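You operate a simulated robot arm through the tools that you are given. There is no shell and no other tool. Be economical: measure what you need, move in short steps, check, and stop when the job is done.

You are at the controls of a simulated robot arm. One attempt, no reset.

JOB
Rinse the tall blue mug and stand it on the drainer.
Fine: no suds left on it; use the cold tap and turn it off after. Set down upright: what you pick out.

The check looks at the end state, three seconds after you hand in, the way a careful person would. Anything else that was tipped, shoved, dropped, spilled or broken makes it a failure.

ROBOT AND FRAMES
A 6-joint arm with a two-finger parallel gripper, fixed in place. Base frame: the origin is at the foot of the arm, x ahead of it, y to its left, z up; the work surface is at about z = 910. Units: mm, degrees, N and s.
With the tool pointing down near the work surface it reaches from about 360 to 760 mm from the base axis. Its first joint turns from -66.0 to 66.0 degrees. Payload 2.45 kg.
The TCP is the grasp point between the finger pads, 24 mm short of the fingertips. In the tool frame z runs along the fingers and y along their closing line. The gripper opens to 68 mm. The fingers are 17 mm wide and 10 mm thick; the gripper's body (40 by 70 mm) begins 41 mm behind the TCP.
Orientation is that of the tool frame in the base frame, as [roll, pitch, yaw] about the fixed x, y, z axes, in that order (R = Rz(yaw) Ry(pitch) Rx(roll)). With the fingers straight down and closing along the base's y, the tool's x points along the base's -x, its y along +y and its z along -z.

CONTROLS
- The arm moves only by the tool servo_tool. Its argument "increments" is one flat list of numbers, 7 for each row, row after row: the shift along the base's x, y, z in units of 150 mm (1.0 is 150 mm), then the turn, a rotation vector about the base's x, y, z in units of 45 degrees (1.0 is 45 degrees), then the finger opening in mm, from 0 to 68. In form: [x, y, z, wx, wy, wz, gripper, x, y, z, wx, wy, wz, gripper, ...]. A call has 1 to 10 rows; each row is the pose to reach, as a shift and turn from the pose commanded when the call began. A call with a number of a shift or a turn outside -1 to 1 is refused whole. A row lasts 0.2 s, in which the tool goes at most 50 mm and 8.6 degrees; a call with a longer step from one row to the next is refused whole, and so is a gripper value outside its range. Where a pose cannot be reached the arm comes as near as it can. A force on the tool above 40 N (or 10 N above the force at the start of the call, whichever is more), or a blocked arm, ends the call early, and 0.2 s more pass. The fingers move at their own pace (about 108 mm/s each) and stop on an object; they squeeze with about 32 N. The grip force told is the motor's: it shows also when the fingers shut on nothing. Time passes only in rows, and 0.2 s behind the last, so rows that repeat a pose let the fingers close. The reply holds the time, the measured pose of the TCP, the force on the tool along the base axes, the opening and the grip force, in the units named above and with some noise, with the torque about the TCP (base axes, N m) and any sound that the robot's microphone picked up.
- Cameras (640 x 400 px; columns grow to the right, rows downward): "scene" is fixed at [161.7, 402.2, 1485.9]; the picture's right is [-0.87, -0.49, 0.00], its down [-0.20, 0.36, -0.91] and it looks along [0.45, -0.79, -0.41] (base axes); focal length 305 px, centre (320, 200). "wrist" rides on the gripper at [84, 11, -75] in the tool frame; the picture's right is [-0.13, 0.99, 0.00], its down [-0.60, -0.08, -0.79] and it looks along [-0.79, -0.10, 0.61] (tool axes); focal length 251 px, centre (320, 200). There is no depth. A picture from a camera that has moved, and an enlarged one, comes with that camera's place and axes in the base frame and with its lens. The place of the scene camera against the robot may be out by one fixed shift of up to 12 mm in any direction.
- capture(camera): a new picture of that camera. No time passes.
- inspect(camera, box): a new picture of the part [left, top, right, bottom] of that camera's present view, enlarged. No time passes.
- close_job(): hands the job in; it is judged then, once.

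Go step by step. Nothing tells you positions but the pictures and the camera data: compare them with the known pose of the tool, close in by small moves and look again before you grip or let go. The budget is 120 turns and 76 pictures, counting those below and the enlarged ones. Unless the task says otherwise, let go and move clear before handing in, and close with one line.

The tools are called after ">>>" as name(argument=value, ...) on one line, values as JSON. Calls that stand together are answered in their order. servo_tool: Moves the arm, as the interface text tells. Its arguments: {"type":"object","properties":{"increments":{"type":"array"}},"required":["increments"]} The other tools are called the same way: capture (camera) takes a picture; inspect (camera, box) takes an enlarged picture of a part of a camera's view; close_job () hands the job in.

At the start:

```text
time_s: 0.0
tool_pos: [498.9, -65.6, 1316.3]
tool_rot: [-180.0, 0.0, -180.0]
ft_force: [0.3, 0.8, -0.2]
torque: [0.0, 0.03, 0.0]
gripper_width: 68.1
finger_force: 0.0
```

scene: 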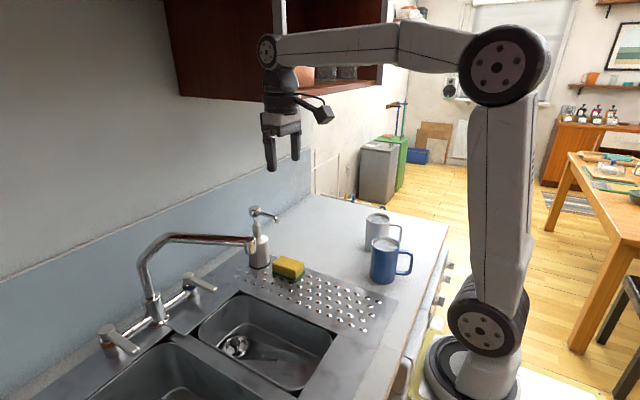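
wrist: 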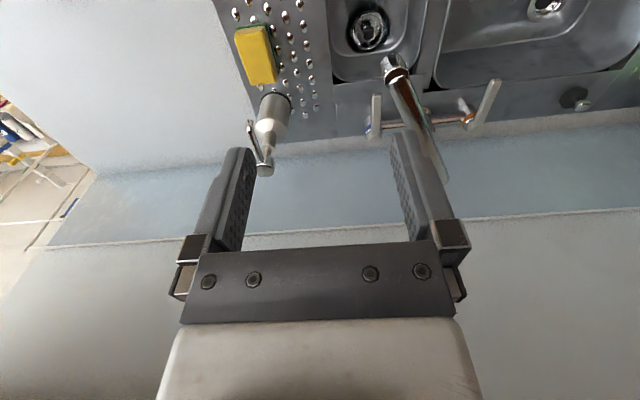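

I see a two-handled tap over a double sink, a drainer with holes, a sponge, a soap dispenser, and a blue mug in front of a grey or white one. I'll enlarge the mugs and the taps first.

>>> inspect(camera="scene", box=[340, 190, 440, 300])

>>> inspect(camera="scene", box=[80, 200, 340, 400])

>>> inspect(camera="wrist", box=[320, 0, 640, 180])

```text
3.64 times, centred on (390, 245) of scene
camera zoom: at [161.7, 402.2, 1485.9], right [-0.87, -0.49, 0.0], down [-0.2, 0.36, -0.91], along [0.45, -0.79, -0.41], focal length 1110 px, centre (66, 36)
```

zoom: 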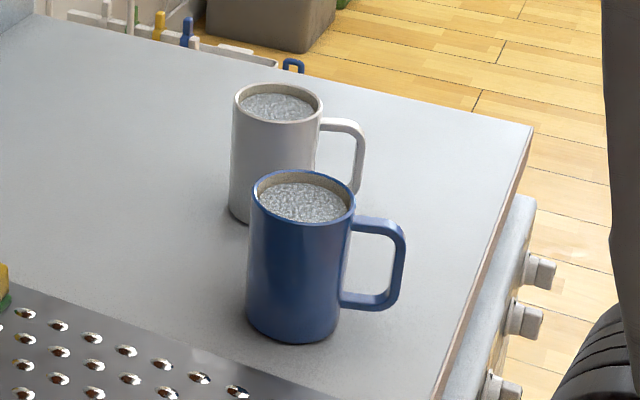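

```text
2.00 times, centred on (210, 300) of scene
camera zoom: at [161.7, 402.2, 1485.9], right [-0.87, -0.49, 0.0], down [-0.2, 0.36, -0.91], along [0.45, -0.79, -0.41], focal length 611 px, centre (540, 0)
```

zoom: 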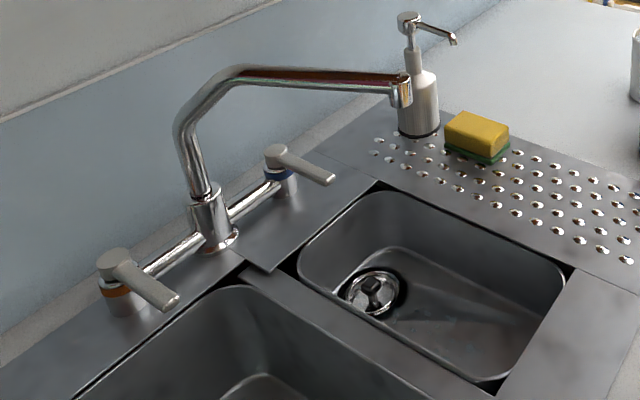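

```text
2.00 times, centred on (480, 90) of wrist
camera zoom: at [414.3, -55.6, 1391.1], right [0.13, 0.99, 0.0], down [0.6, -0.08, 0.79], along [0.79, -0.1, -0.61], focal length 503 px, centre (0, 420)
```

zoom: 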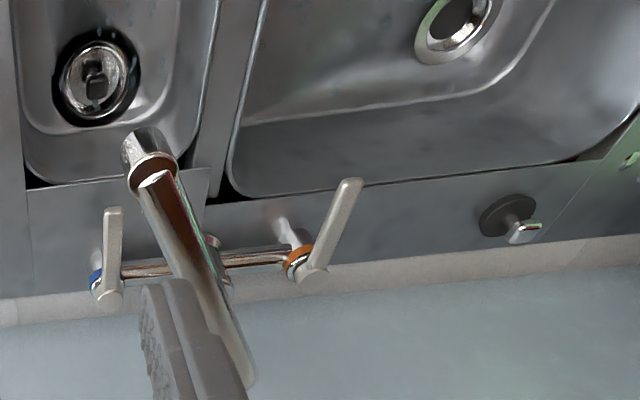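

The cold lever has the blue ring, with its pivot near (778, 18) and its tip near (680, 16, 965). The spout outlet is near (552, 6, 1125), and the blue mug is near (361, -315) with its handle towards about 200° azimuth. I'll move above the mug to look closer.

>>> servo_tool(increments=[-0.1333, -0.2, -0.08, 0, 0, 0.089, 68, -0.2667, -0.4, -0.16, 0, 0, 0.178, 68, -0.4, -0.6, -0.24, 0, 0, 0.267, 68, -0.5333, -0.8, -0.32, 0, 0, 0.356, 68, -0.6667, -1.0, -0.4, 0, 0, 0.444, 68])

>>> servo_tool(increments=[-0.15, -0.25, -0.1, 0, 0, 0, 68, -0.3, -0.5, -0.2, 0, 0, 0, 68, -0.46, -0.8, -0.3, 0, 0, 0, 68])

>>> capture(camera="wrist")

>>> capture(camera="scene")

```text
time_s: 1.2
tool_pos: [398.9, -217.2, 1256.2]
tool_rot: [180.0, 0.1, -159.9]
ft_force: [0.5, -0.5, -0.1]
torque: [-0.01, -0.03, -0.01]
gripper_width: 67.9
finger_force: 0.1
```

```text
refused: row 3 steps farther than a row can; nothing moved
```

```text
70 pictures are left
camera wrist: at [316.2, -235.4, 1331.8], right [-0.22, 0.98, 0.0], down [0.59, 0.13, 0.79], along [0.77, 0.17, -0.61], focal length 251 px, centre (320, 200)
```

wrist: 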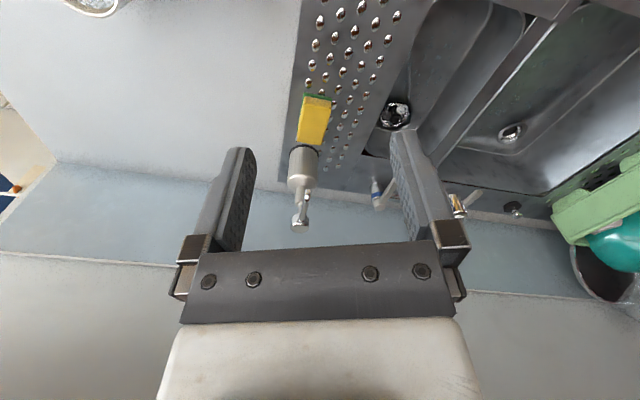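

```text
69 pictures are left
```

scene: 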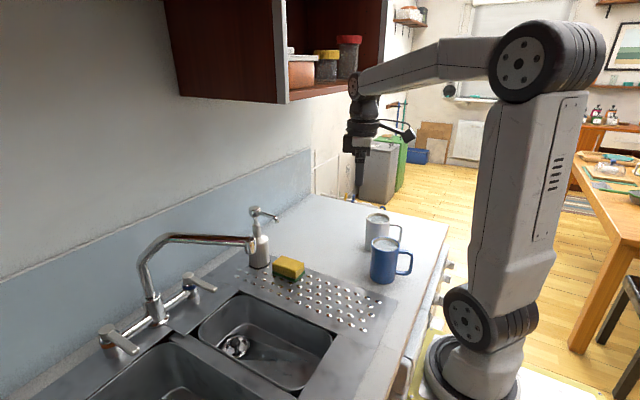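

The mug is outside the wrist view. I'll tilt the gripper so the camera looks more straight down at the mugs.

>>> servo_tool(increments=[0.04, -0.07, -0.05, -0.057, 0.157, 0, 68, 0.08, -0.14, -0.1, -0.114, 0.314, 0, 68, 0.12, -0.21, -0.15, -0.171, 0.471, 0, 68, 0.16, -0.28, -0.2, -0.228, 0.628, 0, 68, 0.2, -0.35, -0.24, -0.285, 0.785, 0, 68])

>>> capture(camera="wrist")

```text
time_s: 2.4
tool_pos: [428.7, -268.7, 1221.7]
tool_rot: [179.9, -37.7, -160.0]
ft_force: [0.1, -1.4, 1.7]
torque: [0.01, -0.02, 0.03]
gripper_width: 67.9
finger_force: 0.0
```

```text
68 pictures are left
camera wrist: at [405.8, -266.4, 1331.5], right [-0.24, 0.97, -0.08], down [0.93, 0.25, 0.26], along [0.27, -0.01, -0.96], focal length 251 px, centre (320, 200)
```

wrist: 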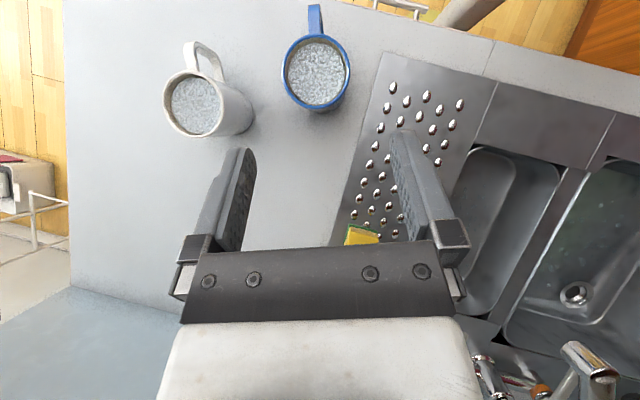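

This view puts the blue mug at about (350, -309), with a rim about 77 mm across and the handle towards (-0.96, -0.27). That is too wide to grip by the body, so I'll take the handle. Before that I'll test in free air whether the arm can roll sideways enough to pour.

>>> servo_tool(increments=[0.02, 0.19, 0.08, 0.057, -0.157, 0, 68, 0.05, 0.38, 0.16, 0.114, -0.314, 0, 68, 0.08, 0.57, 0.24, 0.171, -0.471, 0, 68, 0.11, 0.76, 0.32, 0.228, -0.628, 0, 68, 0.14, 0.95, 0.39, 0.285, -0.785, 0, 68])

>>> servo_tool(increments=[0, 0, 0, 0.17, 0.06, 0, 68, 0, 0, 0, 0.34, 0.12, 0, 68, 0, 0, 0, 0.51, 0.18, 0, 68, 0, 0, 0, 0.68, 0.24, 0, 68, 0, 0, 0, 0.85, 0.3, 0, 68, 0, 0, 0, 0.99, 0.35, 0, 68])

>>> servo_tool(increments=[0, 0, 0, 0.17, 0.06, 0, 68, 0, 0, 0, 0.34, 0.12, 0, 68, 0, 0, 0, 0.51, 0.18, 0, 68, 0, 0, 0, 0.68, 0.24, 0, 68, 0, 0, 0, 0.85, 0.3, 0, 68, 0, 0, 0, 0.99, 0.35, 0, 68])

>>> servo_tool(increments=[0, 0, 0, 0.17, 0.06, 0, 68, 0, 0, 0, 0.34, 0.12, 0, 68, 0, 0, 0, 0.51, 0.18, 0, 68, 0, 0, 0, 0.68, 0.24, 0, 68])

>>> capture(camera="scene")

```text
time_s: 3.6
tool_pos: [450.3, -124.4, 1278.6]
tool_rot: [-180.0, 0.2, -159.9]
ft_force: [0.7, 0.7, -1.1]
torque: [-0.01, -0.05, 0.02]
gripper_width: 68.1
finger_force: 0.1
```

```text
time_s: 5.0
tool_pos: [449.8, -126.8, 1278.2]
tool_rot: [132.5, 0.5, -160.2]
ft_force: [-0.3, -0.1, 0.3]
torque: [-0.01, 0.04, 0.01]
gripper_width: 67.9
finger_force: 0.0
```

```text
time_s: 6.4
tool_pos: [446.5, 7.7, 1168.0]
tool_rot: [87.5, 0.4, -162.2]
ft_force: [-0.5, 0.1, 0.0]
torque: [0.02, -0.01, -0.01]
gripper_width: 68.2
finger_force: 0.1
out of reach, approached as far as the arm can: row 1, 2, 3, 4, 5, 6
```

```text
time_s: 7.4
tool_pos: [349.1, 100.6, 1064.9]
tool_rot: [64.3, -0.5, -162.7]
ft_force: [0.4, -1.0, -0.7]
torque: [0.01, -0.02, 0.0]
gripper_width: 68.0
finger_force: 0.1
out of reach, approached as far as the arm can: row 1, 2, 3, 4
```

```text
67 pictures are left
```

scene: 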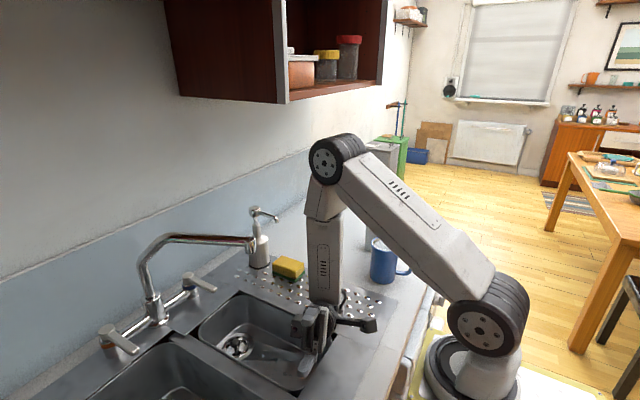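

The sideways roll runs out of wrist range at large angles, and the arm drifted low. I'll back out gently, in reverse, and watch where it goes.

>>> servo_tool(increments=[0, 0, 0, -0.17, -0.06, 0, 68, 0, 0, 0, -0.34, -0.12, 0, 68, 0, 0, 0, -0.51, -0.18, 0, 68, 0, 0, 0, -0.68, -0.24, 0, 68])

```text
time_s: 8.4
tool_pos: [349.7, 99.4, 1063.0]
tool_rot: [96.9, 0.7, -162.6]
ft_force: [-0.4, -0.3, -0.5]
torque: [-0.03, -0.01, 0.01]
gripper_width: 67.8
finger_force: 0.1
```

The commands restart from the pose actually reached, so I'll raise the arm and undo the roll.

>>> servo_tool(increments=[0.05, -0.1, 0.2, -0.17, -0.06, 0, 68, 0.1, -0.2, 0.4, -0.34, -0.12, 0, 68, 0.15, -0.4, 0.6, -0.51, -0.18, 0, 68, 0.2, -0.6, 0.8, -0.68, -0.24, 0, 68, 0.25, -0.8, 1.0, -0.85, -0.3, 0, 68, 0.3, -0.9, 1.0, -0.99, -0.35, 0, 68])

>>> servo_tool(increments=[0.05, -0.1, 0.1, -0.17, -0.06, 0, 68, 0.1, -0.2, 0.2, -0.34, -0.12, 0, 68, 0.15, -0.3, 0.3, -0.51, -0.18, 0, 68, 0.2, -0.4, 0.4, -0.68, -0.24, 0, 68, 0.2, -0.4, 0.4, -0.84, -0.29, 0, 68])

```text
time_s: 9.8
tool_pos: [394.8, -35.4, 1212.1]
tool_rot: [144.2, 1.9, -161.5]
ft_force: [-0.4, -0.1, 0.4]
torque: [-0.01, 0.01, -0.01]
gripper_width: 68.1
finger_force: 0.1
```

```text
time_s: 11.0
tool_pos: [424.2, -94.4, 1274.4]
tool_rot: [-176.0, 1.9, -160.0]
ft_force: [-0.4, 0.3, 0.8]
torque: [-0.02, 0.05, -0.01]
gripper_width: 68.1
finger_force: 0.2
```

Next I'll test the alternative pour, with the tool levelled to point ahead and then rolled about its own axis. I'll do this high up and clear of the spout.

>>> servo_tool(increments=[0, 0.12, -0.05, 0.017, 0.006, -0.09, 68, 0, 0.24, -0.1, 0.034, 0.012, -0.18, 68, 0, 0.36, -0.15, 0.05, 0.02, -0.27, 68, 0, 0.48, -0.2, 0.07, 0.02, -0.36, 68, 0, 0.6, -0.25, 0.084, 0.03, -0.444, 68])

>>> servo_tool(increments=[0, 0, 0, 0, -0.18, 0, 68, 0, 0, 0, 0, -0.36, 0, 68, 0, 0, 0, 0, -0.54, 0, 68, 0, 0, 0, 0, -0.72, 0, 68, 0, 0, 0, 0, -0.9, 0, 68, 0, 0, 0, 0, -1, 0, 68])

>>> servo_tool(increments=[0, 0, 0, 0, -0.18, 0, 68, 0, 0, 0, 0, -0.36, 0, 68, 0, 0, 0, 0, -0.54, 0, 68, 0, 0, 0, 0, -0.72, 0, 68, 0, 0, 0, 0, -0.9, 0, 68, 0, 0, 0, 0, -1, 0, 68])

>>> capture(camera="scene")

```text
time_s: 12.2
tool_pos: [424.6, -4.9, 1235.4]
tool_rot: [-179.9, 1.2, 179.8]
ft_force: [0.7, 0.8, 0.6]
torque: [-0.02, -0.02, -0.01]
gripper_width: 67.6
finger_force: 0.1
```

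```text
time_s: 13.6
tool_pos: [485.2, -8.1, 1213.0]
tool_rot: [-180.0, 46.3, 179.8]
ft_force: [0.0, 0.4, 0.3]
torque: [0.05, -0.01, 0.02]
gripper_width: 67.8
finger_force: 0.2
out of reach, approached as far as the arm can: row 2, 3, 4, 5, 6
```

```text
time_s: 15.0
tool_pos: [525.5, -7.2, 1223.6]
tool_rot: [6.9, 88.9, 6.8]
ft_force: [-0.3, -0.2, -0.2]
torque: [0.01, 0.01, -0.02]
gripper_width: 68.2
finger_force: 0.1
out of reach, approached as far as the arm can: row 1, 2, 3, 4, 5, 6
```

```text
66 pictures are left
```

scene: 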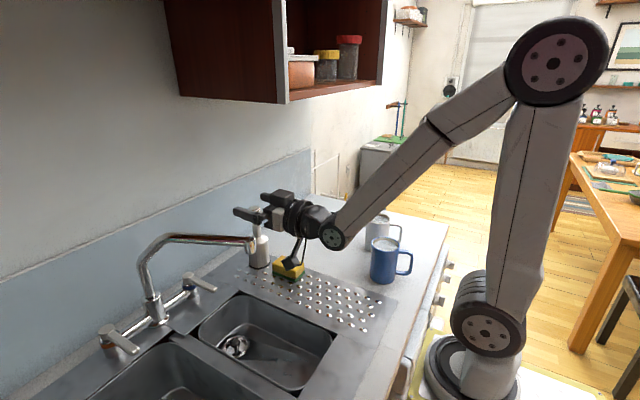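

Levelled, the tool cannot come closer than x of about 525, which still works over the basin. Now I'll test a 180° roll about its axis.

>>> servo_tool(increments=[0, 0, 0, -0.18, 0, 0, 68, 0, 0, 0, -0.36, 0, 0, 68, 0, 0, 0, -0.54, 0, 0, 68, 0, 0, 0, -0.72, 0, 0, 68, 0, 0, 0, -0.9, 0, 0, 68, 0, 0, 0, -1, 0, 0, 68])

>>> servo_tool(increments=[0, 0, 0, -0.18, 0, 0, 68, 0, 0, 0, -0.36, 0, 0, 68, 0, 0, 0, -0.54, 0, 0, 68, 0, 0, 0, -0.72, 0, 0, 68, 0, 0, 0, -0.9, 0, 0, 68, 0, 0, 0, -1, 0, 0, 68])

>>> servo_tool(increments=[0, 0, 0, -0.18, 0, 0, 68, 0, 0, 0, -0.36, 0, 0, 68, 0, 0, 0, -0.54, 0, 0, 68, 0, 0, 0, -0.72, 0, 0, 68, 0, 0, 0, -0.9, 0, 0, 68, 0, 0, 0, -1, 0, 0, 68])

>>> servo_tool(increments=[0, 0, 0, -0.18, 0, 0, 68, 0, 0, 0, -0.36, 0, 0, 68, 0, 0, 0, -0.54, 0, 0, 68, 0, 0, 0, -0.72, 0, 0, 68, 0, 0, 0, -0.9, 0, 0, 68])

```text
time_s: 16.4
tool_pos: [524.4, -8.4, 1223.3]
tool_rot: [-88.7, 45.0, -88.4]
ft_force: [-0.4, 0.0, 0.1]
torque: [-0.01, 0.01, -0.01]
gripper_width: 68.0
finger_force: 0.0
```

```text
time_s: 17.8
tool_pos: [524.8, -7.4, 1223.4]
tool_rot: [-89.9, 0.1, -88.8]
ft_force: [0.1, 0.1, -0.3]
torque: [0.0, 0.0, -0.01]
gripper_width: 68.1
finger_force: 0.1
```

```text
time_s: 19.2
tool_pos: [524.6, -7.3, 1222.7]
tool_rot: [-91.1, -45.0, -88.4]
ft_force: [0.0, -0.1, 0.9]
torque: [0.0, 0.01, -0.01]
gripper_width: 68.1
finger_force: 0.1
```

```text
time_s: 20.4
tool_pos: [525.1, -9.4, 1224.1]
tool_rot: [-103.8, -85.0, -75.7]
ft_force: [-0.7, 0.0, 0.8]
torque: [0.03, -0.01, 0.0]
gripper_width: 67.9
finger_force: 0.1
```

The full 180° roll works, so pouring this way is feasible. I'll roll back and return the tool to vertical.

>>> servo_tool(increments=[0, 0, 0, 0.18, 0, 0, 68, 0, 0, 0, 0.36, 0, 0, 68, 0, 0, 0, 0.54, 0, 0, 68, 0, 0, 0, 0.72, 0, 0, 68, 0, 0, 0, 0.9, 0, 0, 68, 0, 0, 0, 1, 0, 0, 68])

>>> servo_tool(increments=[0, 0, 0, 0.18, 0, 0, 68, 0, 0, 0, 0.36, 0, 0, 68, 0, 0, 0, 0.54, 0, 0, 68, 0, 0, 0, 0.72, 0, 0, 68, 0, 0, 0, 0.9, 0, 0, 68, 0, 0, 0, 1, 0, 0, 68])

>>> servo_tool(increments=[0, 0, 0, 0.18, 0, 0, 68, 0, 0, 0, 0.36, 0, 0, 68, 0, 0, 0, 0.54, 0, 0, 68, 0, 0, 0, 0.72, 0, 0, 68, 0, 0, 0, 0.9, 0, 0, 68, 0, 0, 0, 1, 0, 0, 68])

>>> servo_tool(increments=[0, 0, 0, 0.18, 0, 0, 68, 0, 0, 0, 0.36, 0, 0, 68, 0, 0, 0, 0.54, 0, 0, 68, 0, 0, 0, 0.72, 0, 0, 68, 0, 0, 0, 0.9, 0, 0, 68])

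>>> servo_tool(increments=[0, -0.1, 0, 0, 0.18, 0, 68, 0, -0.2, 0, 0, 0.36, 0, 68, 0, -0.3, 0, 0, 0.54, 0, 68, 0, -0.4, 0, 0, 0.72, 0, 68, 0, -0.5, 0, 0, 0.9, 0, 68, 0, -0.6, 0, 0, 1, 0, 68])

>>> servo_tool(increments=[0.05, 0, 0, 0, 0.18, 0, 68, 0.1, 0, 0, 0, 0.36, 0, 68, 0.15, 0, 0, 0, 0.54, 0, 68, 0.2, 0, 0, 0, 0.72, 0, 68, 0.25, 0, 0, 0, 0.9, 0, 68, 0.3, 0, 0, 0, 1, 0, 68])

>>> capture(camera="wrist")

```text
time_s: 21.8
tool_pos: [524.2, -7.9, 1222.3]
tool_rot: [-90.9, -40.2, -88.5]
ft_force: [-1.2, -0.4, 0.8]
torque: [0.01, -0.01, -0.01]
gripper_width: 68.2
finger_force: 0.0
```

```text
time_s: 23.2
tool_pos: [524.7, -8.4, 1221.2]
tool_rot: [-89.8, 4.8, -88.9]
ft_force: [-0.2, 0.7, -1.3]
torque: [-0.05, -0.01, 0.01]
gripper_width: 68.3
finger_force: 0.0
```

```text
time_s: 24.6
tool_pos: [523.7, -6.3, 1223.2]
tool_rot: [-88.5, 49.8, -88.2]
ft_force: [1.1, 0.3, 1.1]
torque: [0.05, 0.01, 0.0]
gripper_width: 68.0
finger_force: 0.1
```

```text
time_s: 25.8
tool_pos: [525.8, -6.9, 1222.1]
tool_rot: [14.8, 88.8, 14.7]
ft_force: [-0.5, -0.5, 0.5]
torque: [0.0, 0.0, 0.01]
gripper_width: 68.1
finger_force: 0.0
```

```text
time_s: 27.2
tool_pos: [539.0, -84.9, 1238.9]
tool_rot: [156.2, 48.7, 154.6]
ft_force: [-0.5, -1.2, -2.1]
torque: [0.02, -0.06, 0.04]
gripper_width: 67.8
finger_force: 0.2
```

```text
time_s: 28.6
tool_pos: [557.2, -99.9, 1192.0]
tool_rot: [166.7, 7.3, 179.0]
ft_force: [-0.7, 0.5, 0.8]
torque: [-0.01, -0.04, 0.01]
gripper_width: 68.0
finger_force: 0.1
out of reach, approached as far as the arm can: row 2, 3, 4, 5, 6
```

```text
65 pictures are left
camera wrist: at [463.9, -105.3, 1256.5], right [0.11, 0.96, 0.24], down [0.5, -0.27, 0.82], along [0.86, 0.03, -0.51], focal length 251 px, centre (320, 200)
```

wrist: 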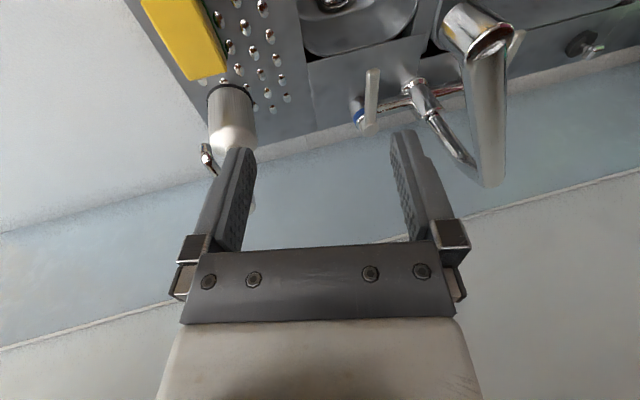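

The cold lever's tip is near (673, 16) and its pivot near (772, 15). The tool is leaning sideways already, so I'll lean a little more, to keep the wrist clear of the spout pipe, and go closer for a look.

>>> servo_tool(increments=[0.1, 0.02, -0.13, 0.09, 0.04, 0, 68, 0.2, 0.04, -0.26, 0.18, 0.08, 0, 68, 0.3, 0.06, -0.39, 0.27, 0.12, 0, 68, 0.4, 0.08, -0.52, 0.38, 0.16, 0, 68])

>>> capture(camera="wrist")

>>> inspect(camera="scene", box=[120, 200, 320, 325])

```text
time_s: 29.6
tool_pos: [617.1, -87.5, 1114.4]
tool_rot: [149.7, -0.2, 178.1]
ft_force: [-0.5, -0.2, 0.5]
torque: [0.01, -0.02, 0.01]
gripper_width: 68.1
finger_force: 0.0
```

```text
64 pictures are left
camera wrist: at [532.4, -113.6, 1185.8], right [0.16, 0.85, 0.5], down [0.59, -0.49, 0.64], along [0.79, 0.19, -0.58], focal length 251 px, centre (320, 200)
```

wrist: 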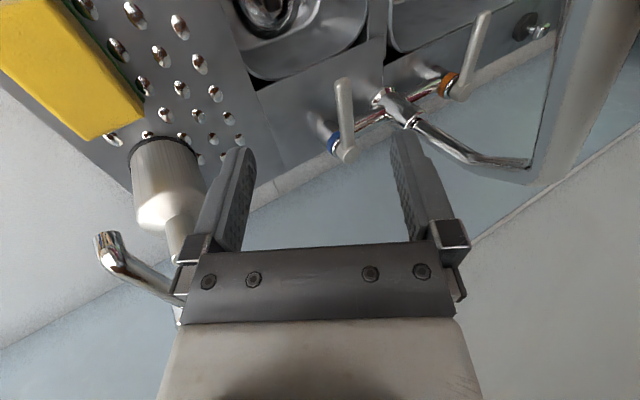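

```text
3.20 times, centred on (220, 262) of scene
camera zoom: at [161.8, 402.2, 1485.9], right [-0.87, -0.49, 0.0], down [-0.2, 0.36, -0.91], along [0.45, -0.79, -0.41], focal length 977 px, centre (640, 0)
```

zoom: 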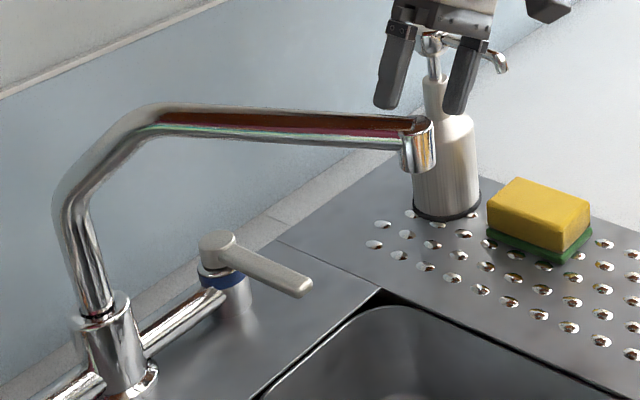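

The lever tip comes out at about (674, 17, 960). I'll line up behind it along the leaning tool axis with the fingers opened to 46 mm, ready to straddle the lever.

>>> servo_tool(increments=[0.16, 0.1, -0.1, 0, 0, 0, 60, 0.32, 0.2, -0.2, 0, 0, 0, 50, 0.487, 0.297, -0.32, 0, 0, 0, 46, 0.487, 0.397, -0.493, 0, 0, 0, 46])

>>> capture(camera="wrist")

>>> inspect(camera="scene", box=[120, 200, 320, 325])

```text
time_s: 30.6
tool_pos: [689.8, -29.0, 1040.5]
tool_rot: [149.7, -0.3, 178.1]
ft_force: [-0.5, 0.1, 0.0]
torque: [0.04, 0.03, -0.02]
gripper_width: 46.0
finger_force: 0.0
```

```text
62 pictures are left
camera wrist: at [604.9, -54.4, 1111.3], right [0.16, 0.85, 0.5], down [0.59, -0.49, 0.64], along [0.79, 0.19, -0.58], focal length 251 px, centre (320, 200)
```

wrist: 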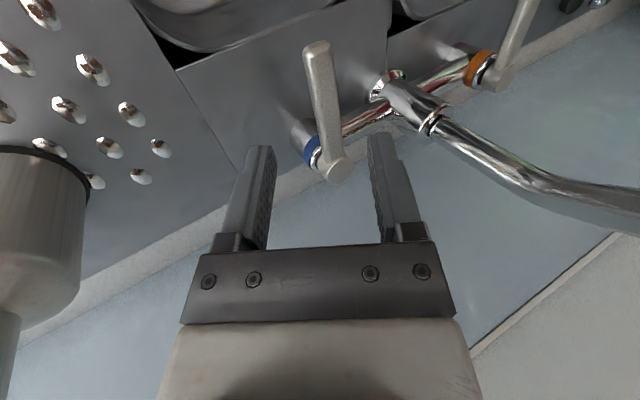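

```text
3.20 times, centred on (220, 262) of scene
camera zoom: at [161.8, 402.2, 1485.9], right [-0.87, -0.49, 0.0], down [-0.2, 0.36, -0.91], along [0.45, -0.79, -0.41], focal length 977 px, centre (640, 0)
```

zoom: 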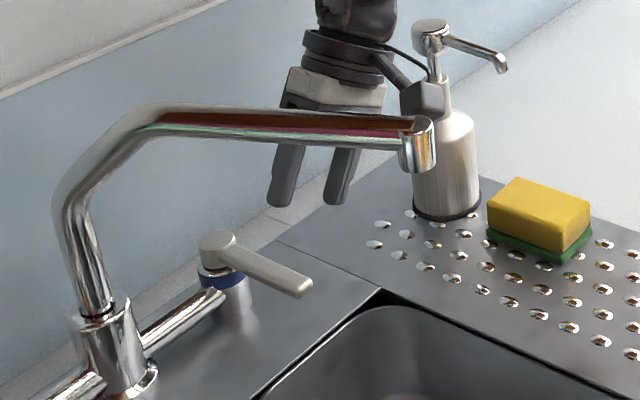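

The triangulation agrees, with the tip at (672, 18, 961). I'll advance to straddle the lever.

>>> servo_tool(increments=[0.01, 0.1, -0.17, 0, 0, 0, 46, 0.02, 0.2, -0.34, 0, 0, 0, 46, 0.03, 0.305, -0.51, 0, 0, 0, 46])

>>> capture(camera="wrist")

>>> inspect(camera="scene", box=[120, 200, 320, 325])

```text
time_s: 31.4
tool_pos: [694.4, 17.4, 964.4]
tool_rot: [149.8, -0.2, 178.0]
ft_force: [1.0, 0.4, -0.4]
torque: [0.01, -0.01, 0.0]
gripper_width: 46.1
finger_force: 0.1
```

```text
60 pictures are left
camera wrist: at [609.6, -8.9, 1034.5], right [0.16, 0.85, 0.5], down [0.59, -0.49, 0.64], along [0.79, 0.19, -0.58], focal length 251 px, centre (320, 200)
```

wrist: 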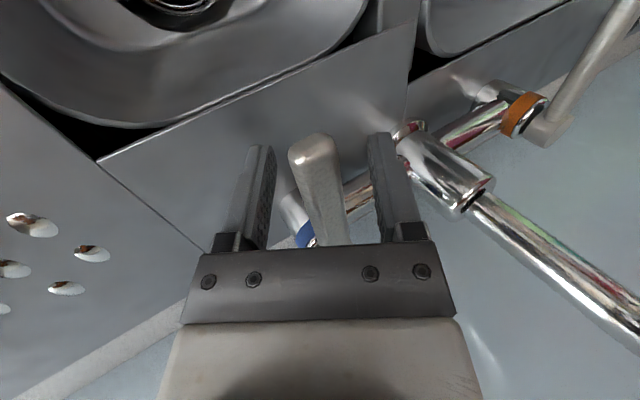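

```text
3.20 times, centred on (220, 262) of scene
camera zoom: at [161.8, 402.2, 1485.9], right [-0.87, -0.49, 0.0], down [-0.2, 0.36, -0.91], along [0.45, -0.79, -0.41], focal length 977 px, centre (640, 0)
```

zoom: 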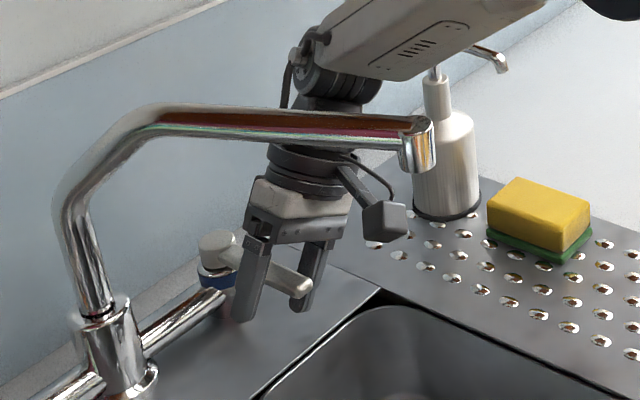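

The lever sits between the fingers. I'll try turning it outward (-y) gently.

>>> servo_tool(increments=[0, -0.06, 0, 0, 0, 0, 46, 0, -0.12, 0, 0, 0, 0, 46, 0, -0.18, 0, 0, 0, 0, 46, 0, -0.24, 0, 0, 0, 0, 46, 0.005, -0.3, 0, 0, 0, 0, 46])

>>> capture(camera="wrist")

```text
time_s: 32.6
tool_pos: [696.1, -29.9, 963.8]
tool_rot: [150.0, -0.1, 178.0]
ft_force: [2.2, -3.8, -1.7]
torque: [0.09, 0.05, 0.08]
gripper_width: 49.0
finger_force: 1.9
```

```text
58 pictures are left
camera wrist: at [610.9, -55.3, 1034.6], right [0.16, 0.85, 0.5], down [0.59, -0.49, 0.65], along [0.79, 0.19, -0.58], focal length 251 px, centre (320, 200)
```

wrist: 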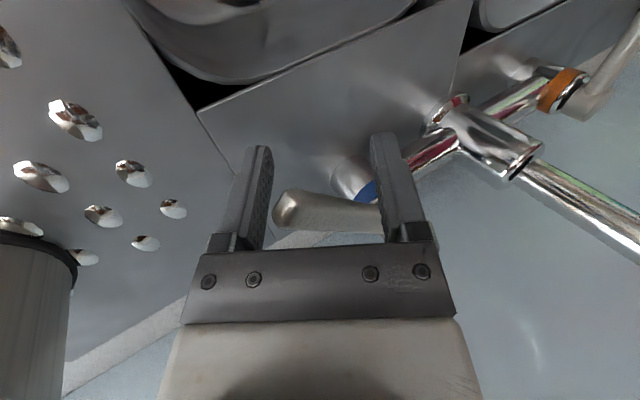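

The lever turned easily. I'll check whether water is flowing.

>>> inspect(camera="scene", box=[120, 200, 340, 400])

```text
2.00 times, centred on (230, 300) of scene
camera zoom: at [161.9, 402.1, 1485.9], right [-0.87, -0.49, 0.0], down [-0.2, 0.36, -0.91], along [0.45, -0.79, -0.42], focal length 611 px, centre (500, 0)
```

zoom: 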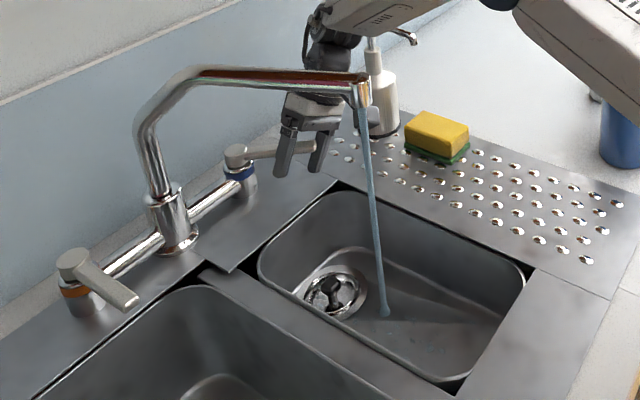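

Cold water is running cleanly into the small basin. I'll open the fingers and back straight out along the tool axis.

>>> servo_tool(increments=[0, 0, 0, 0, 0, 0, 68, 0, 0, 0, 0, 0, 0, 68, 0, -0.1, 0.174, 0, 0, 0, 68, 0, -0.2, 0.348, 0, 0, 0, 68, 0, -0.33, 0.58, 0, 0, 0, 68, 0, -0.43, 0.8, 0, 0, 0, 68, -0.1, -0.45, 1.0, 0, 0, 0, 68])

>>> capture(camera="scene")

```text
time_s: 34.2
tool_pos: [681.5, -95.1, 1114.5]
tool_rot: [149.8, -0.4, 178.1]
ft_force: [0.8, 0.0, -0.2]
torque: [0.01, -0.02, 0.0]
gripper_width: 68.2
finger_force: 0.1
```

```text
56 pictures are left
```

scene: 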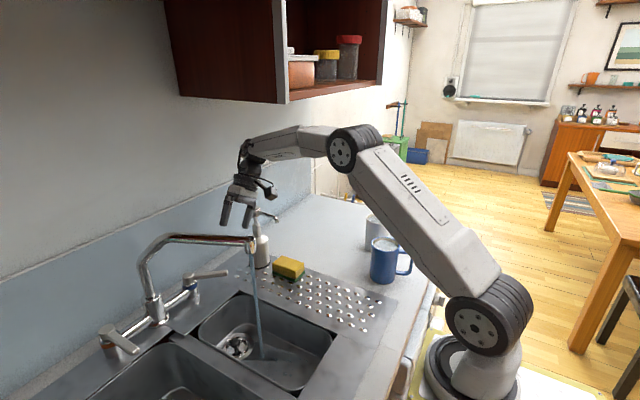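

The water runs on. Now I'll go back to the mug, untilting on the way and then taking a 40° forward lean with the fingers set across the handle.

>>> servo_tool(increments=[-0.2, 0, 0.16, -0.134, 0, 0, 68, -0.4, 0, 0.32, -0.268, 0, 0, 68, -0.6, 0, 0.48, -0.4, 0, 0, 68, -0.8, 0, 0.64, -0.536, 0, 0, 68, -1.0, 0, 0.8, -0.67, 0, 0, 68])

>>> servo_tool(increments=[-0.17, -0.19, 0, 0, 0, 0.08, 68, -0.34, -0.38, 0, 0, 0, 0.16, 68, -0.51, -0.57, 0, 0, 0, 0.24, 68, -0.68, -0.76, 0, 0, 0, 0.32, 68, -0.87, -0.95, 0, 0, 0, 0.4, 68])

>>> servo_tool(increments=[-0.14, -0.12, -0.06, 0.049, -0.17, 0, 68, -0.28, -0.24, -0.12, 0.098, -0.34, 0, 68, -0.42, -0.36, -0.18, 0.147, -0.512, 0, 68, -0.56, -0.48, -0.24, 0.196, -0.683, 0, 68, -0.7, -0.6, -0.3, 0.245, -0.853, 0, 68])

>>> capture(camera="wrist")

>>> capture(camera="scene")

```text
time_s: 35.4
tool_pos: [521.3, -96.4, 1202.7]
tool_rot: [166.6, 6.8, 177.6]
ft_force: [-0.3, -0.5, 0.4]
torque: [0.01, -0.03, 0.03]
gripper_width: 68.1
finger_force: 0.0
out of reach, approached as far as the arm can: row 3, 4, 5
```

```text
time_s: 36.6
tool_pos: [397.5, -229.0, 1196.6]
tool_rot: [165.0, 9.8, -165.2]
ft_force: [-0.5, -0.9, 0.2]
torque: [0.03, -0.01, 0.01]
gripper_width: 67.7
finger_force: 0.1
out of reach, approached as far as the arm can: row 3, 4, 5
```

```text
time_s: 37.8
tool_pos: [396.3, -268.8, 1153.4]
tool_rot: [163.8, 49.8, -165.9]
ft_force: [0.0, 0.1, 0.2]
torque: [0.0, -0.01, -0.01]
gripper_width: 68.0
finger_force: 0.1
out of reach, approached as far as the arm can: row 3, 4, 5
```

```text
55 pictures are left
camera wrist: at [290.9, -307.1, 1137.1], right [-0.36, 0.89, 0.28], down [-0.1, -0.33, 0.94], along [0.93, 0.31, 0.21], focal length 251 px, centre (320, 200)
```

wrist: 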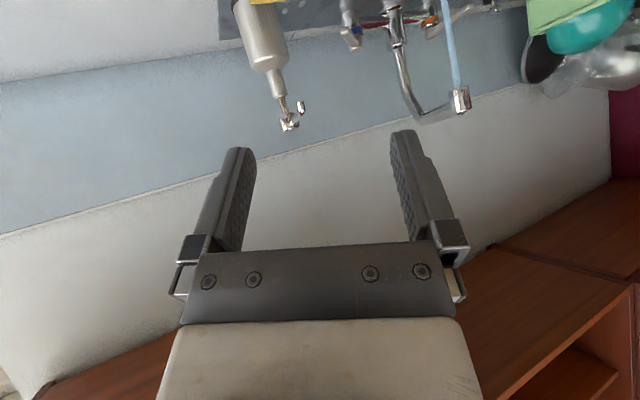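

```text
54 pictures are left
```

scene: 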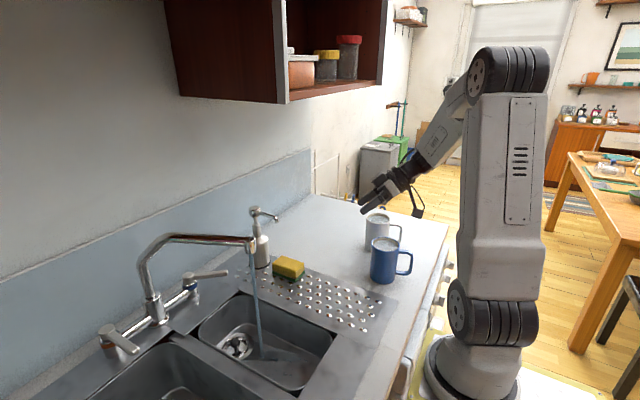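

The arm has slipped into its other wrist configuration, which blocks a true vertical. I'll unwind it by going to the known level pose straight ahead, then pitching down exactly in the arm's plane.

>>> servo_tool(increments=[0.137, 0.143, 0.067, -0.002, -0.129, -0.092, 68, 0.274, 0.286, 0.134, -0.005, -0.258, -0.184, 68, 0.411, 0.429, 0.2, -0.007, -0.387, -0.276, 68, 0.548, 0.571, 0.27, -0.01, -0.517, -0.369, 68, 0.686, 0.714, 0.335, -0.012, -0.646, -0.461, 68, 0.823, 0.857, 0.4, -0.015, -0.775, -0.553, 68, 0.96, 1.0, 0.47, -0.017, -0.904, -0.645, 68])

>>> servo_tool(increments=[0.05, 0.27, 0, 0, 0, 0, 68, 0.1, 0.54, 0, 0, 0, 0, 68, 0.1, 0.79, 0, 0, 0, 0, 68])

```text
time_s: 39.4
tool_pos: [539.6, -116.5, 1222.5]
tool_rot: [174.3, 89.8, 174.5]
ft_force: [-0.2, 0.1, 1.2]
torque: [-0.01, -0.04, -0.03]
gripper_width: 67.9
finger_force: 0.0
```

```text
time_s: 40.2
tool_pos: [553.9, 0.6, 1223.3]
tool_rot: [154.7, 89.9, 154.6]
ft_force: [0.1, 0.7, -0.1]
torque: [-0.03, 0.0, 0.02]
gripper_width: 68.1
finger_force: 0.0
```

The arm is level and in its plane. I'll pitch straight down now.

>>> servo_tool(increments=[0, 0, 0.08, 0, 0.18, 0, 68, 0, 0, 0.16, 0, 0.36, 0, 68, 0, 0, 0.24, 0, 0.54, 0, 68, 0, 0, 0.32, 0, 0.72, 0, 68, 0, 0, 0.4, 0, 0.9, 0, 68, 0, 0, 0.4, 0, 1, 0, 68])

>>> servo_tool(increments=[-0.05, 0, 0, 0, 0.18, 0, 68, -0.1, 0, 0, 0, 0.36, 0, 68, -0.15, 0, 0, 0, 0.54, 0, 68, -0.2, 0, 0, 0, 0.72, 0, 68, -0.25, 0, 0, 0, 0.9, 0, 68, -0.3, 0, 0, 0, 1, 0, 68])

```text
time_s: 41.6
tool_pos: [554.0, 0.9, 1283.9]
tool_rot: [179.9, 44.9, 179.8]
ft_force: [-0.1, -0.2, 1.3]
torque: [-0.01, 0.01, -0.04]
gripper_width: 68.0
finger_force: 0.0
```

```text
time_s: 43.0
tool_pos: [510.9, 1.0, 1283.1]
tool_rot: [180.0, -0.2, 179.9]
ft_force: [0.0, -0.5, 1.2]
torque: [-0.01, -0.02, -0.03]
gripper_width: 68.0
finger_force: 0.2
```

The wrist is unwound and vertical. Now I'll move over the mug, yawing by about 16° to match the handle.

>>> servo_tool(increments=[-0.14, -0.2, 0, 0, 0, 0.036, 68, -0.28, -0.4, 0, 0, 0, 0.072, 68, -0.42, -0.6, 0, 0, 0, 0.107, 68, -0.56, -0.8, 0, 0, 0, 0.142, 68, -0.7, -1.0, 0, 0, 0, 0.178, 68])

>>> servo_tool(increments=[-0.12, -0.2, -0.1, 0, 0, 0.036, 68, -0.24, -0.4, -0.2, 0, 0, 0.072, 68, -0.36, -0.6, -0.3, 0, 0, 0.107, 68, -0.48, -0.8, -0.4, 0, 0, 0.142, 68, -0.6, -1.0, -0.5, 0, 0, 0.178, 68])

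>>> servo_tool(increments=[0, 0, 0, 0.041, -0.142, 0, 68, 0, 0, 0, 0.082, -0.284, 0, 68, 0, 0, 0, 0.123, -0.427, 0, 68, 0, 0, 0, 0.164, -0.57, 0, 68])

>>> capture(camera="scene")

```text
time_s: 44.2
tool_pos: [404.0, -150.4, 1283.3]
tool_rot: [-180.0, -0.1, -171.9]
ft_force: [-0.3, 0.1, -0.5]
torque: [0.03, 0.0, 0.0]
gripper_width: 68.1
finger_force: 0.0
```

```text
time_s: 45.4
tool_pos: [316.1, -299.0, 1208.0]
tool_rot: [180.0, -0.1, -164.0]
ft_force: [0.2, 0.7, 0.2]
torque: [0.0, 0.0, 0.0]
gripper_width: 68.0
finger_force: 0.0
```

```text
time_s: 46.4
tool_pos: [339.7, -287.8, 1208.6]
tool_rot: [-180.0, 26.6, -164.1]
ft_force: [-0.1, -0.6, -0.4]
torque: [0.03, 0.02, 0.02]
gripper_width: 67.8
finger_force: 0.1
out of reach, approached as far as the arm can: row 3, 4
```

```text
53 pictures are left
```

scene: 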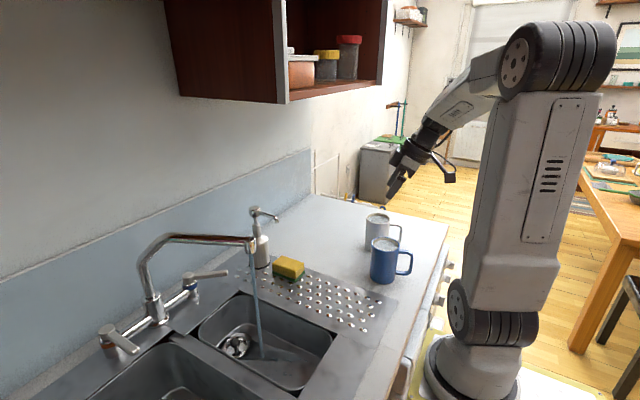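

The arm is limited by how far it can fold at this height. I'll go lower, staying above the rim at 1028, and check whether the target column over the handle is reachable.

>>> servo_tool(increments=[-0.08, -0.06, -0.2, 0, 0, 0, 68, -0.16, -0.12, -0.4, 0, 0, 0, 68, -0.25, -0.18, -0.6, 0, 0, 0, 68, -0.353, -0.26, -0.83, 0.01, -0.06, 0, 68])

>>> capture(camera="wrist")

>>> inspect(camera="scene", box=[340, 140, 500, 300])

```text
time_s: 47.4
tool_pos: [350.8, -295.0, 1084.1]
tool_rot: [-179.7, 29.3, -163.9]
ft_force: [-0.2, -0.4, 0.7]
torque: [-0.03, -0.02, 0.02]
gripper_width: 68.0
finger_force: 0.0
out of reach, approached as far as the arm can: row 1, 2, 3, 4
```

```text
52 pictures are left
camera wrist: at [242.0, -314.6, 1108.7], right [-0.16, 0.98, 0.06], down [0.15, -0.03, 0.99], along [0.97, 0.17, -0.15], focal length 251 px, centre (320, 200)
```

wrist: 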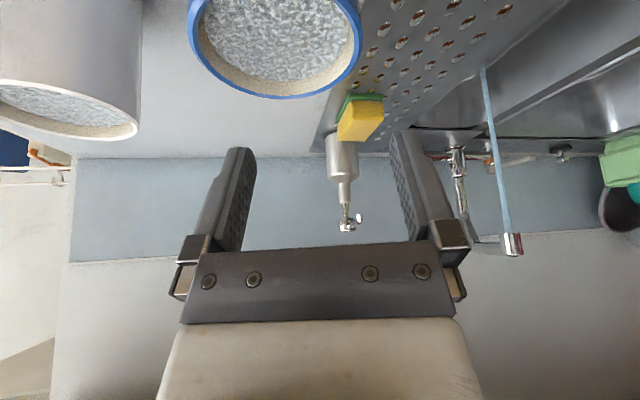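

```text
2.50 times, centred on (420, 220) of scene
camera zoom: at [161.8, 402.2, 1485.9], right [-0.87, -0.49, 0.0], down [-0.2, 0.36, -0.91], along [0.45, -0.79, -0.41], focal length 763 px, centre (70, 150)
```

zoom: 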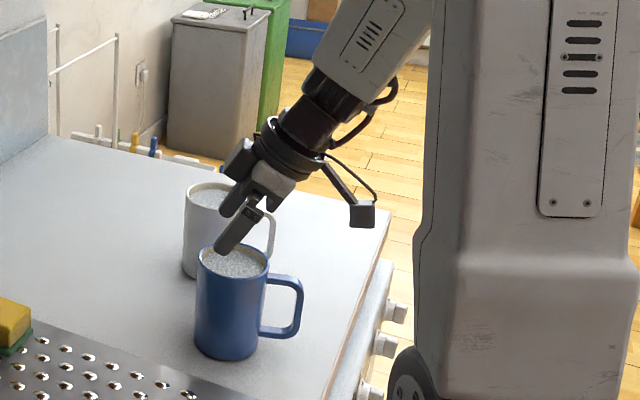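

As suspected, the fold limit eases lower down. I'll reduce the lean to 20°, move over the handle, and look.

>>> servo_tool(increments=[-0.15, -0.075, 0, -0.018, 0.064, 0, 68, -0.3, -0.15, 0, -0.037, 0.128, 0, 68, -0.44, -0.22, -0.03, -0.055, 0.192, 0, 68])

>>> inspect(camera="scene", box=[340, 190, 440, 300])

>>> capture(camera="wrist")

```text
time_s: 48.2
tool_pos: [329.1, -306.0, 1080.0]
tool_rot: [-179.7, 20.4, -163.8]
ft_force: [0.1, 0.4, -0.1]
torque: [0.0, -0.01, 0.0]
gripper_width: 67.9
finger_force: 0.0
out of reach, approached as far as the arm can: row 1, 2, 3
```

```text
3.64 times, centred on (390, 245) of scene
camera zoom: at [161.7, 402.2, 1485.9], right [-0.87, -0.49, 0.0], down [-0.2, 0.36, -0.91], along [0.45, -0.79, -0.41], focal length 1110 px, centre (66, 36)
```

zoom: 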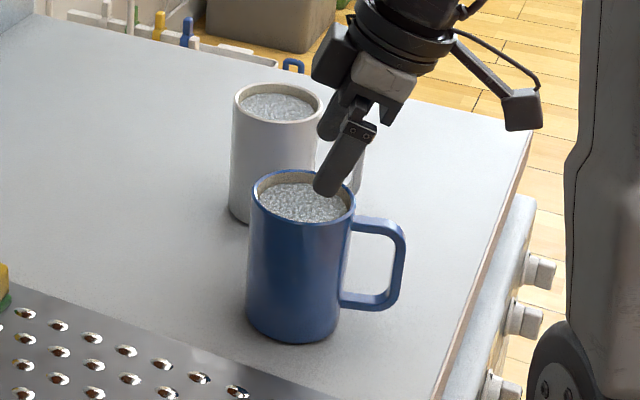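

```text
49 pictures are left
camera wrist: at [225.0, -324.8, 1121.7], right [-0.16, 0.99, 0.04], down [0.3, 0.01, 0.95], along [0.94, 0.16, -0.3], focal length 251 px, centre (320, 200)
```

wrist: 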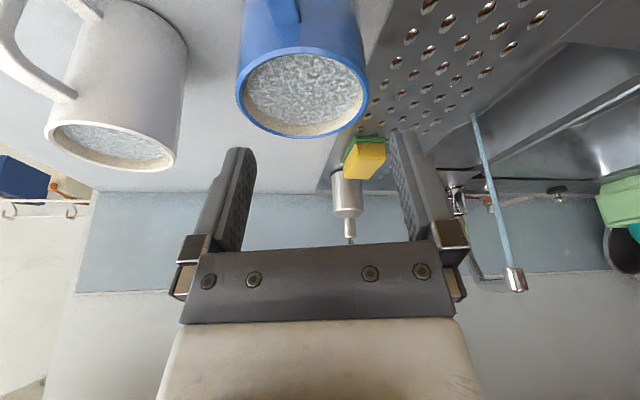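

At this height a lean is only possible farther out, so I'll descend vertically over the handle and lean once I'm low. First I'll go vertical above the handle at (288, -331).

>>> servo_tool(increments=[-0.09, -0.055, 0, -0.041, 0.142, 0.01, 68, -0.18, -0.11, 0, -0.082, 0.284, 0.02, 68, -0.275, -0.167, -0.03, -0.123, 0.437, 0.04, 68])

>>> capture(camera="wrist")

>>> inspect(camera="scene", box=[340, 190, 440, 300])

```text
time_s: 49.0
tool_pos: [288.3, -331.5, 1075.6]
tool_rot: [179.8, -0.2, -162.2]
ft_force: [0.5, 0.2, 0.2]
torque: [-0.01, 0.0, 0.03]
gripper_width: 68.0
finger_force: 0.1
```

```text
48 pictures are left
camera wrist: at [203.8, -347.5, 1150.8], right [-0.18, 0.98, 0.0], down [0.6, 0.11, 0.79], along [0.78, 0.14, -0.61], focal length 251 px, centre (320, 200)
```

wrist: 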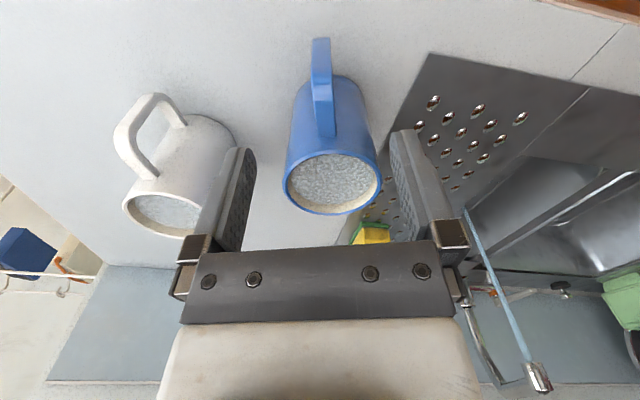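

```text
3.64 times, centred on (390, 245) of scene
camera zoom: at [161.7, 402.2, 1485.9], right [-0.87, -0.49, 0.0], down [-0.2, 0.36, -0.91], along [0.45, -0.79, -0.41], focal length 1110 px, centre (66, 36)
```

zoom: 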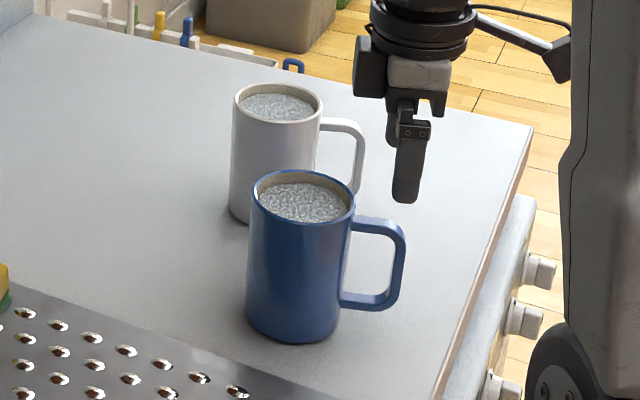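

The handle is centred between the fingers and the white mug is well clear. I'll descend to straddle the handle, then lean about 27° around it.

>>> servo_tool(increments=[0, 0, -0.2, 0, 0, 0, 68, 0, 0, -0.4, 0, 0, 0, 68, 0, 0, -0.47, 0.04, -0.14, 0, 68, 0, 0, -0.5, 0.08, -0.28, 0, 68, 0, 0, -0.53, 0.12, -0.42, 0, 68, 0, 0, -0.55, 0.165, -0.57, 0, 68])

>>> capture(camera="wrist")

>>> inspect(camera="scene", box=[340, 190, 440, 300])

```text
time_s: 50.4
tool_pos: [347.4, -300.6, 991.5]
tool_rot: [-179.3, 26.6, -162.0]
ft_force: [-1.3, 0.4, -0.4]
torque: [-0.01, 0.02, -0.03]
gripper_width: 68.1
finger_force: 0.1
out of reach, approached as far as the arm can: row 3, 4, 5, 6
```

```text
46 pictures are left
camera wrist: at [239.5, -324.5, 1021.9], right [-0.19, 0.98, 0.05], down [0.2, -0.01, 0.98], along [0.96, 0.2, -0.19], focal length 251 px, centre (320, 200)
```

wrist: 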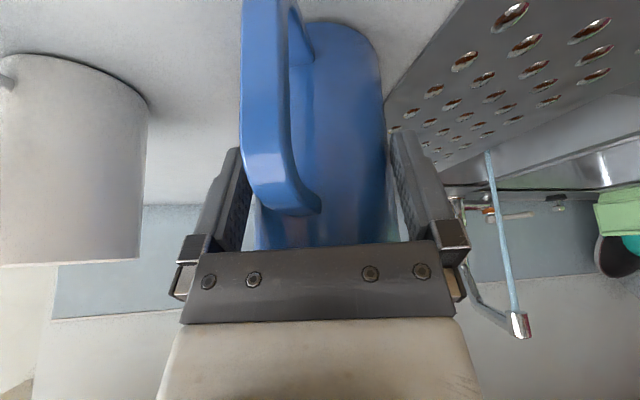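

```text
3.64 times, centred on (390, 245) of scene
camera zoom: at [161.7, 402.2, 1485.9], right [-0.87, -0.49, 0.0], down [-0.2, 0.36, -0.91], along [0.45, -0.79, -0.41], focal length 1110 px, centre (66, 36)
```

zoom: 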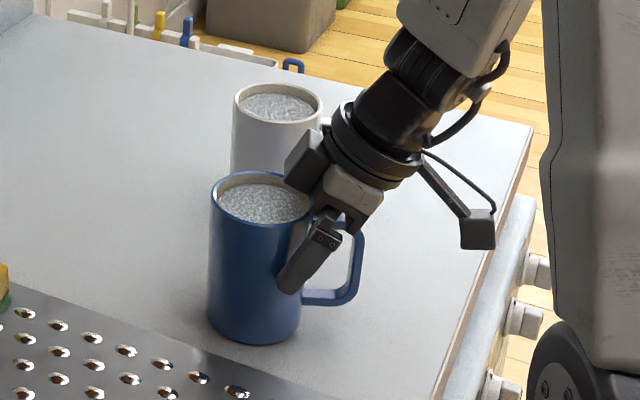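

The arm couldn't lean there and instead slid the mug about 30 mm outward. It is still upright with its contents undisturbed. I'll back off while returning to vertical, then grip vertically instead.

>>> servo_tool(increments=[-0.076, -0.024, 0, -0.035, 0.112, 0, 68, -0.152, -0.048, 0, -0.07, 0.225, 0, 68, -0.228, -0.072, 0, -0.106, 0.337, 0, 68, -0.304, -0.096, 0.03, -0.142, 0.45, 0, 68, -0.38, -0.12, 0.06, -0.177, 0.565, 0, 68])

>>> servo_tool(increments=[0, 0, 0.2, 0, 0, 0, 68, 0, 0, 0.5, 0, 0, 0, 68])

>>> capture(camera="wrist")

>>> inspect(camera="scene", box=[340, 190, 440, 300])

```text
time_s: 51.6
tool_pos: [289.5, -319.6, 1002.1]
tool_rot: [-179.6, -0.1, -162.1]
ft_force: [0.0, 0.2, 0.0]
torque: [0.02, 0.03, 0.01]
gripper_width: 68.0
finger_force: 0.0
```

```text
time_s: 52.2
tool_pos: [288.9, -319.6, 1076.8]
tool_rot: [-179.7, 0.0, -162.1]
ft_force: [-0.2, -0.4, -0.1]
torque: [0.01, 0.0, 0.03]
gripper_width: 68.0
finger_force: 0.0
```

```text
44 pictures are left
camera wrist: at [205.3, -336.2, 1151.4], right [-0.18, 0.98, -0.01], down [0.6, 0.12, 0.79], along [0.78, 0.14, -0.61], focal length 251 px, centre (320, 200)
```

wrist: 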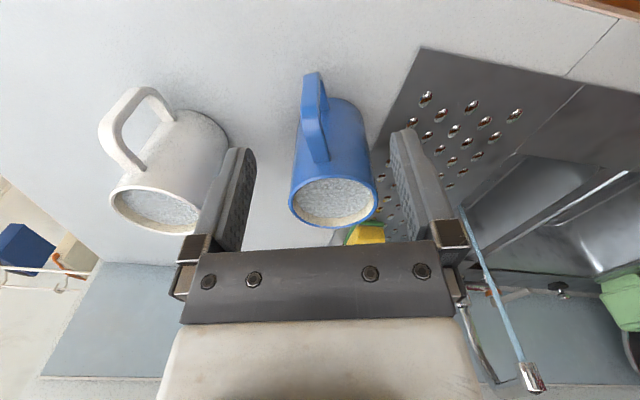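

```text
3.64 times, centred on (390, 245) of scene
camera zoom: at [161.7, 402.2, 1485.9], right [-0.87, -0.49, 0.0], down [-0.2, 0.36, -0.91], along [0.45, -0.79, -0.41], focal length 1110 px, centre (66, 36)
```

zoom: 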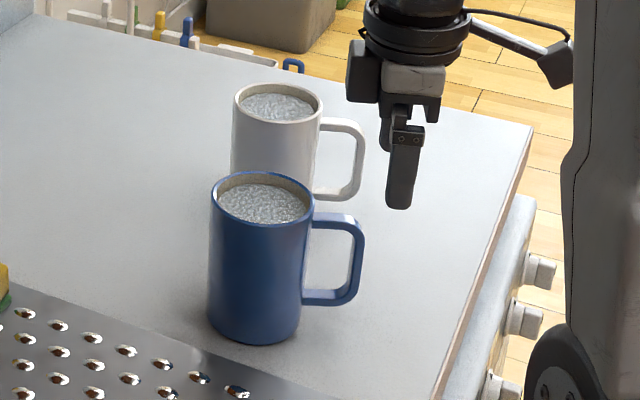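

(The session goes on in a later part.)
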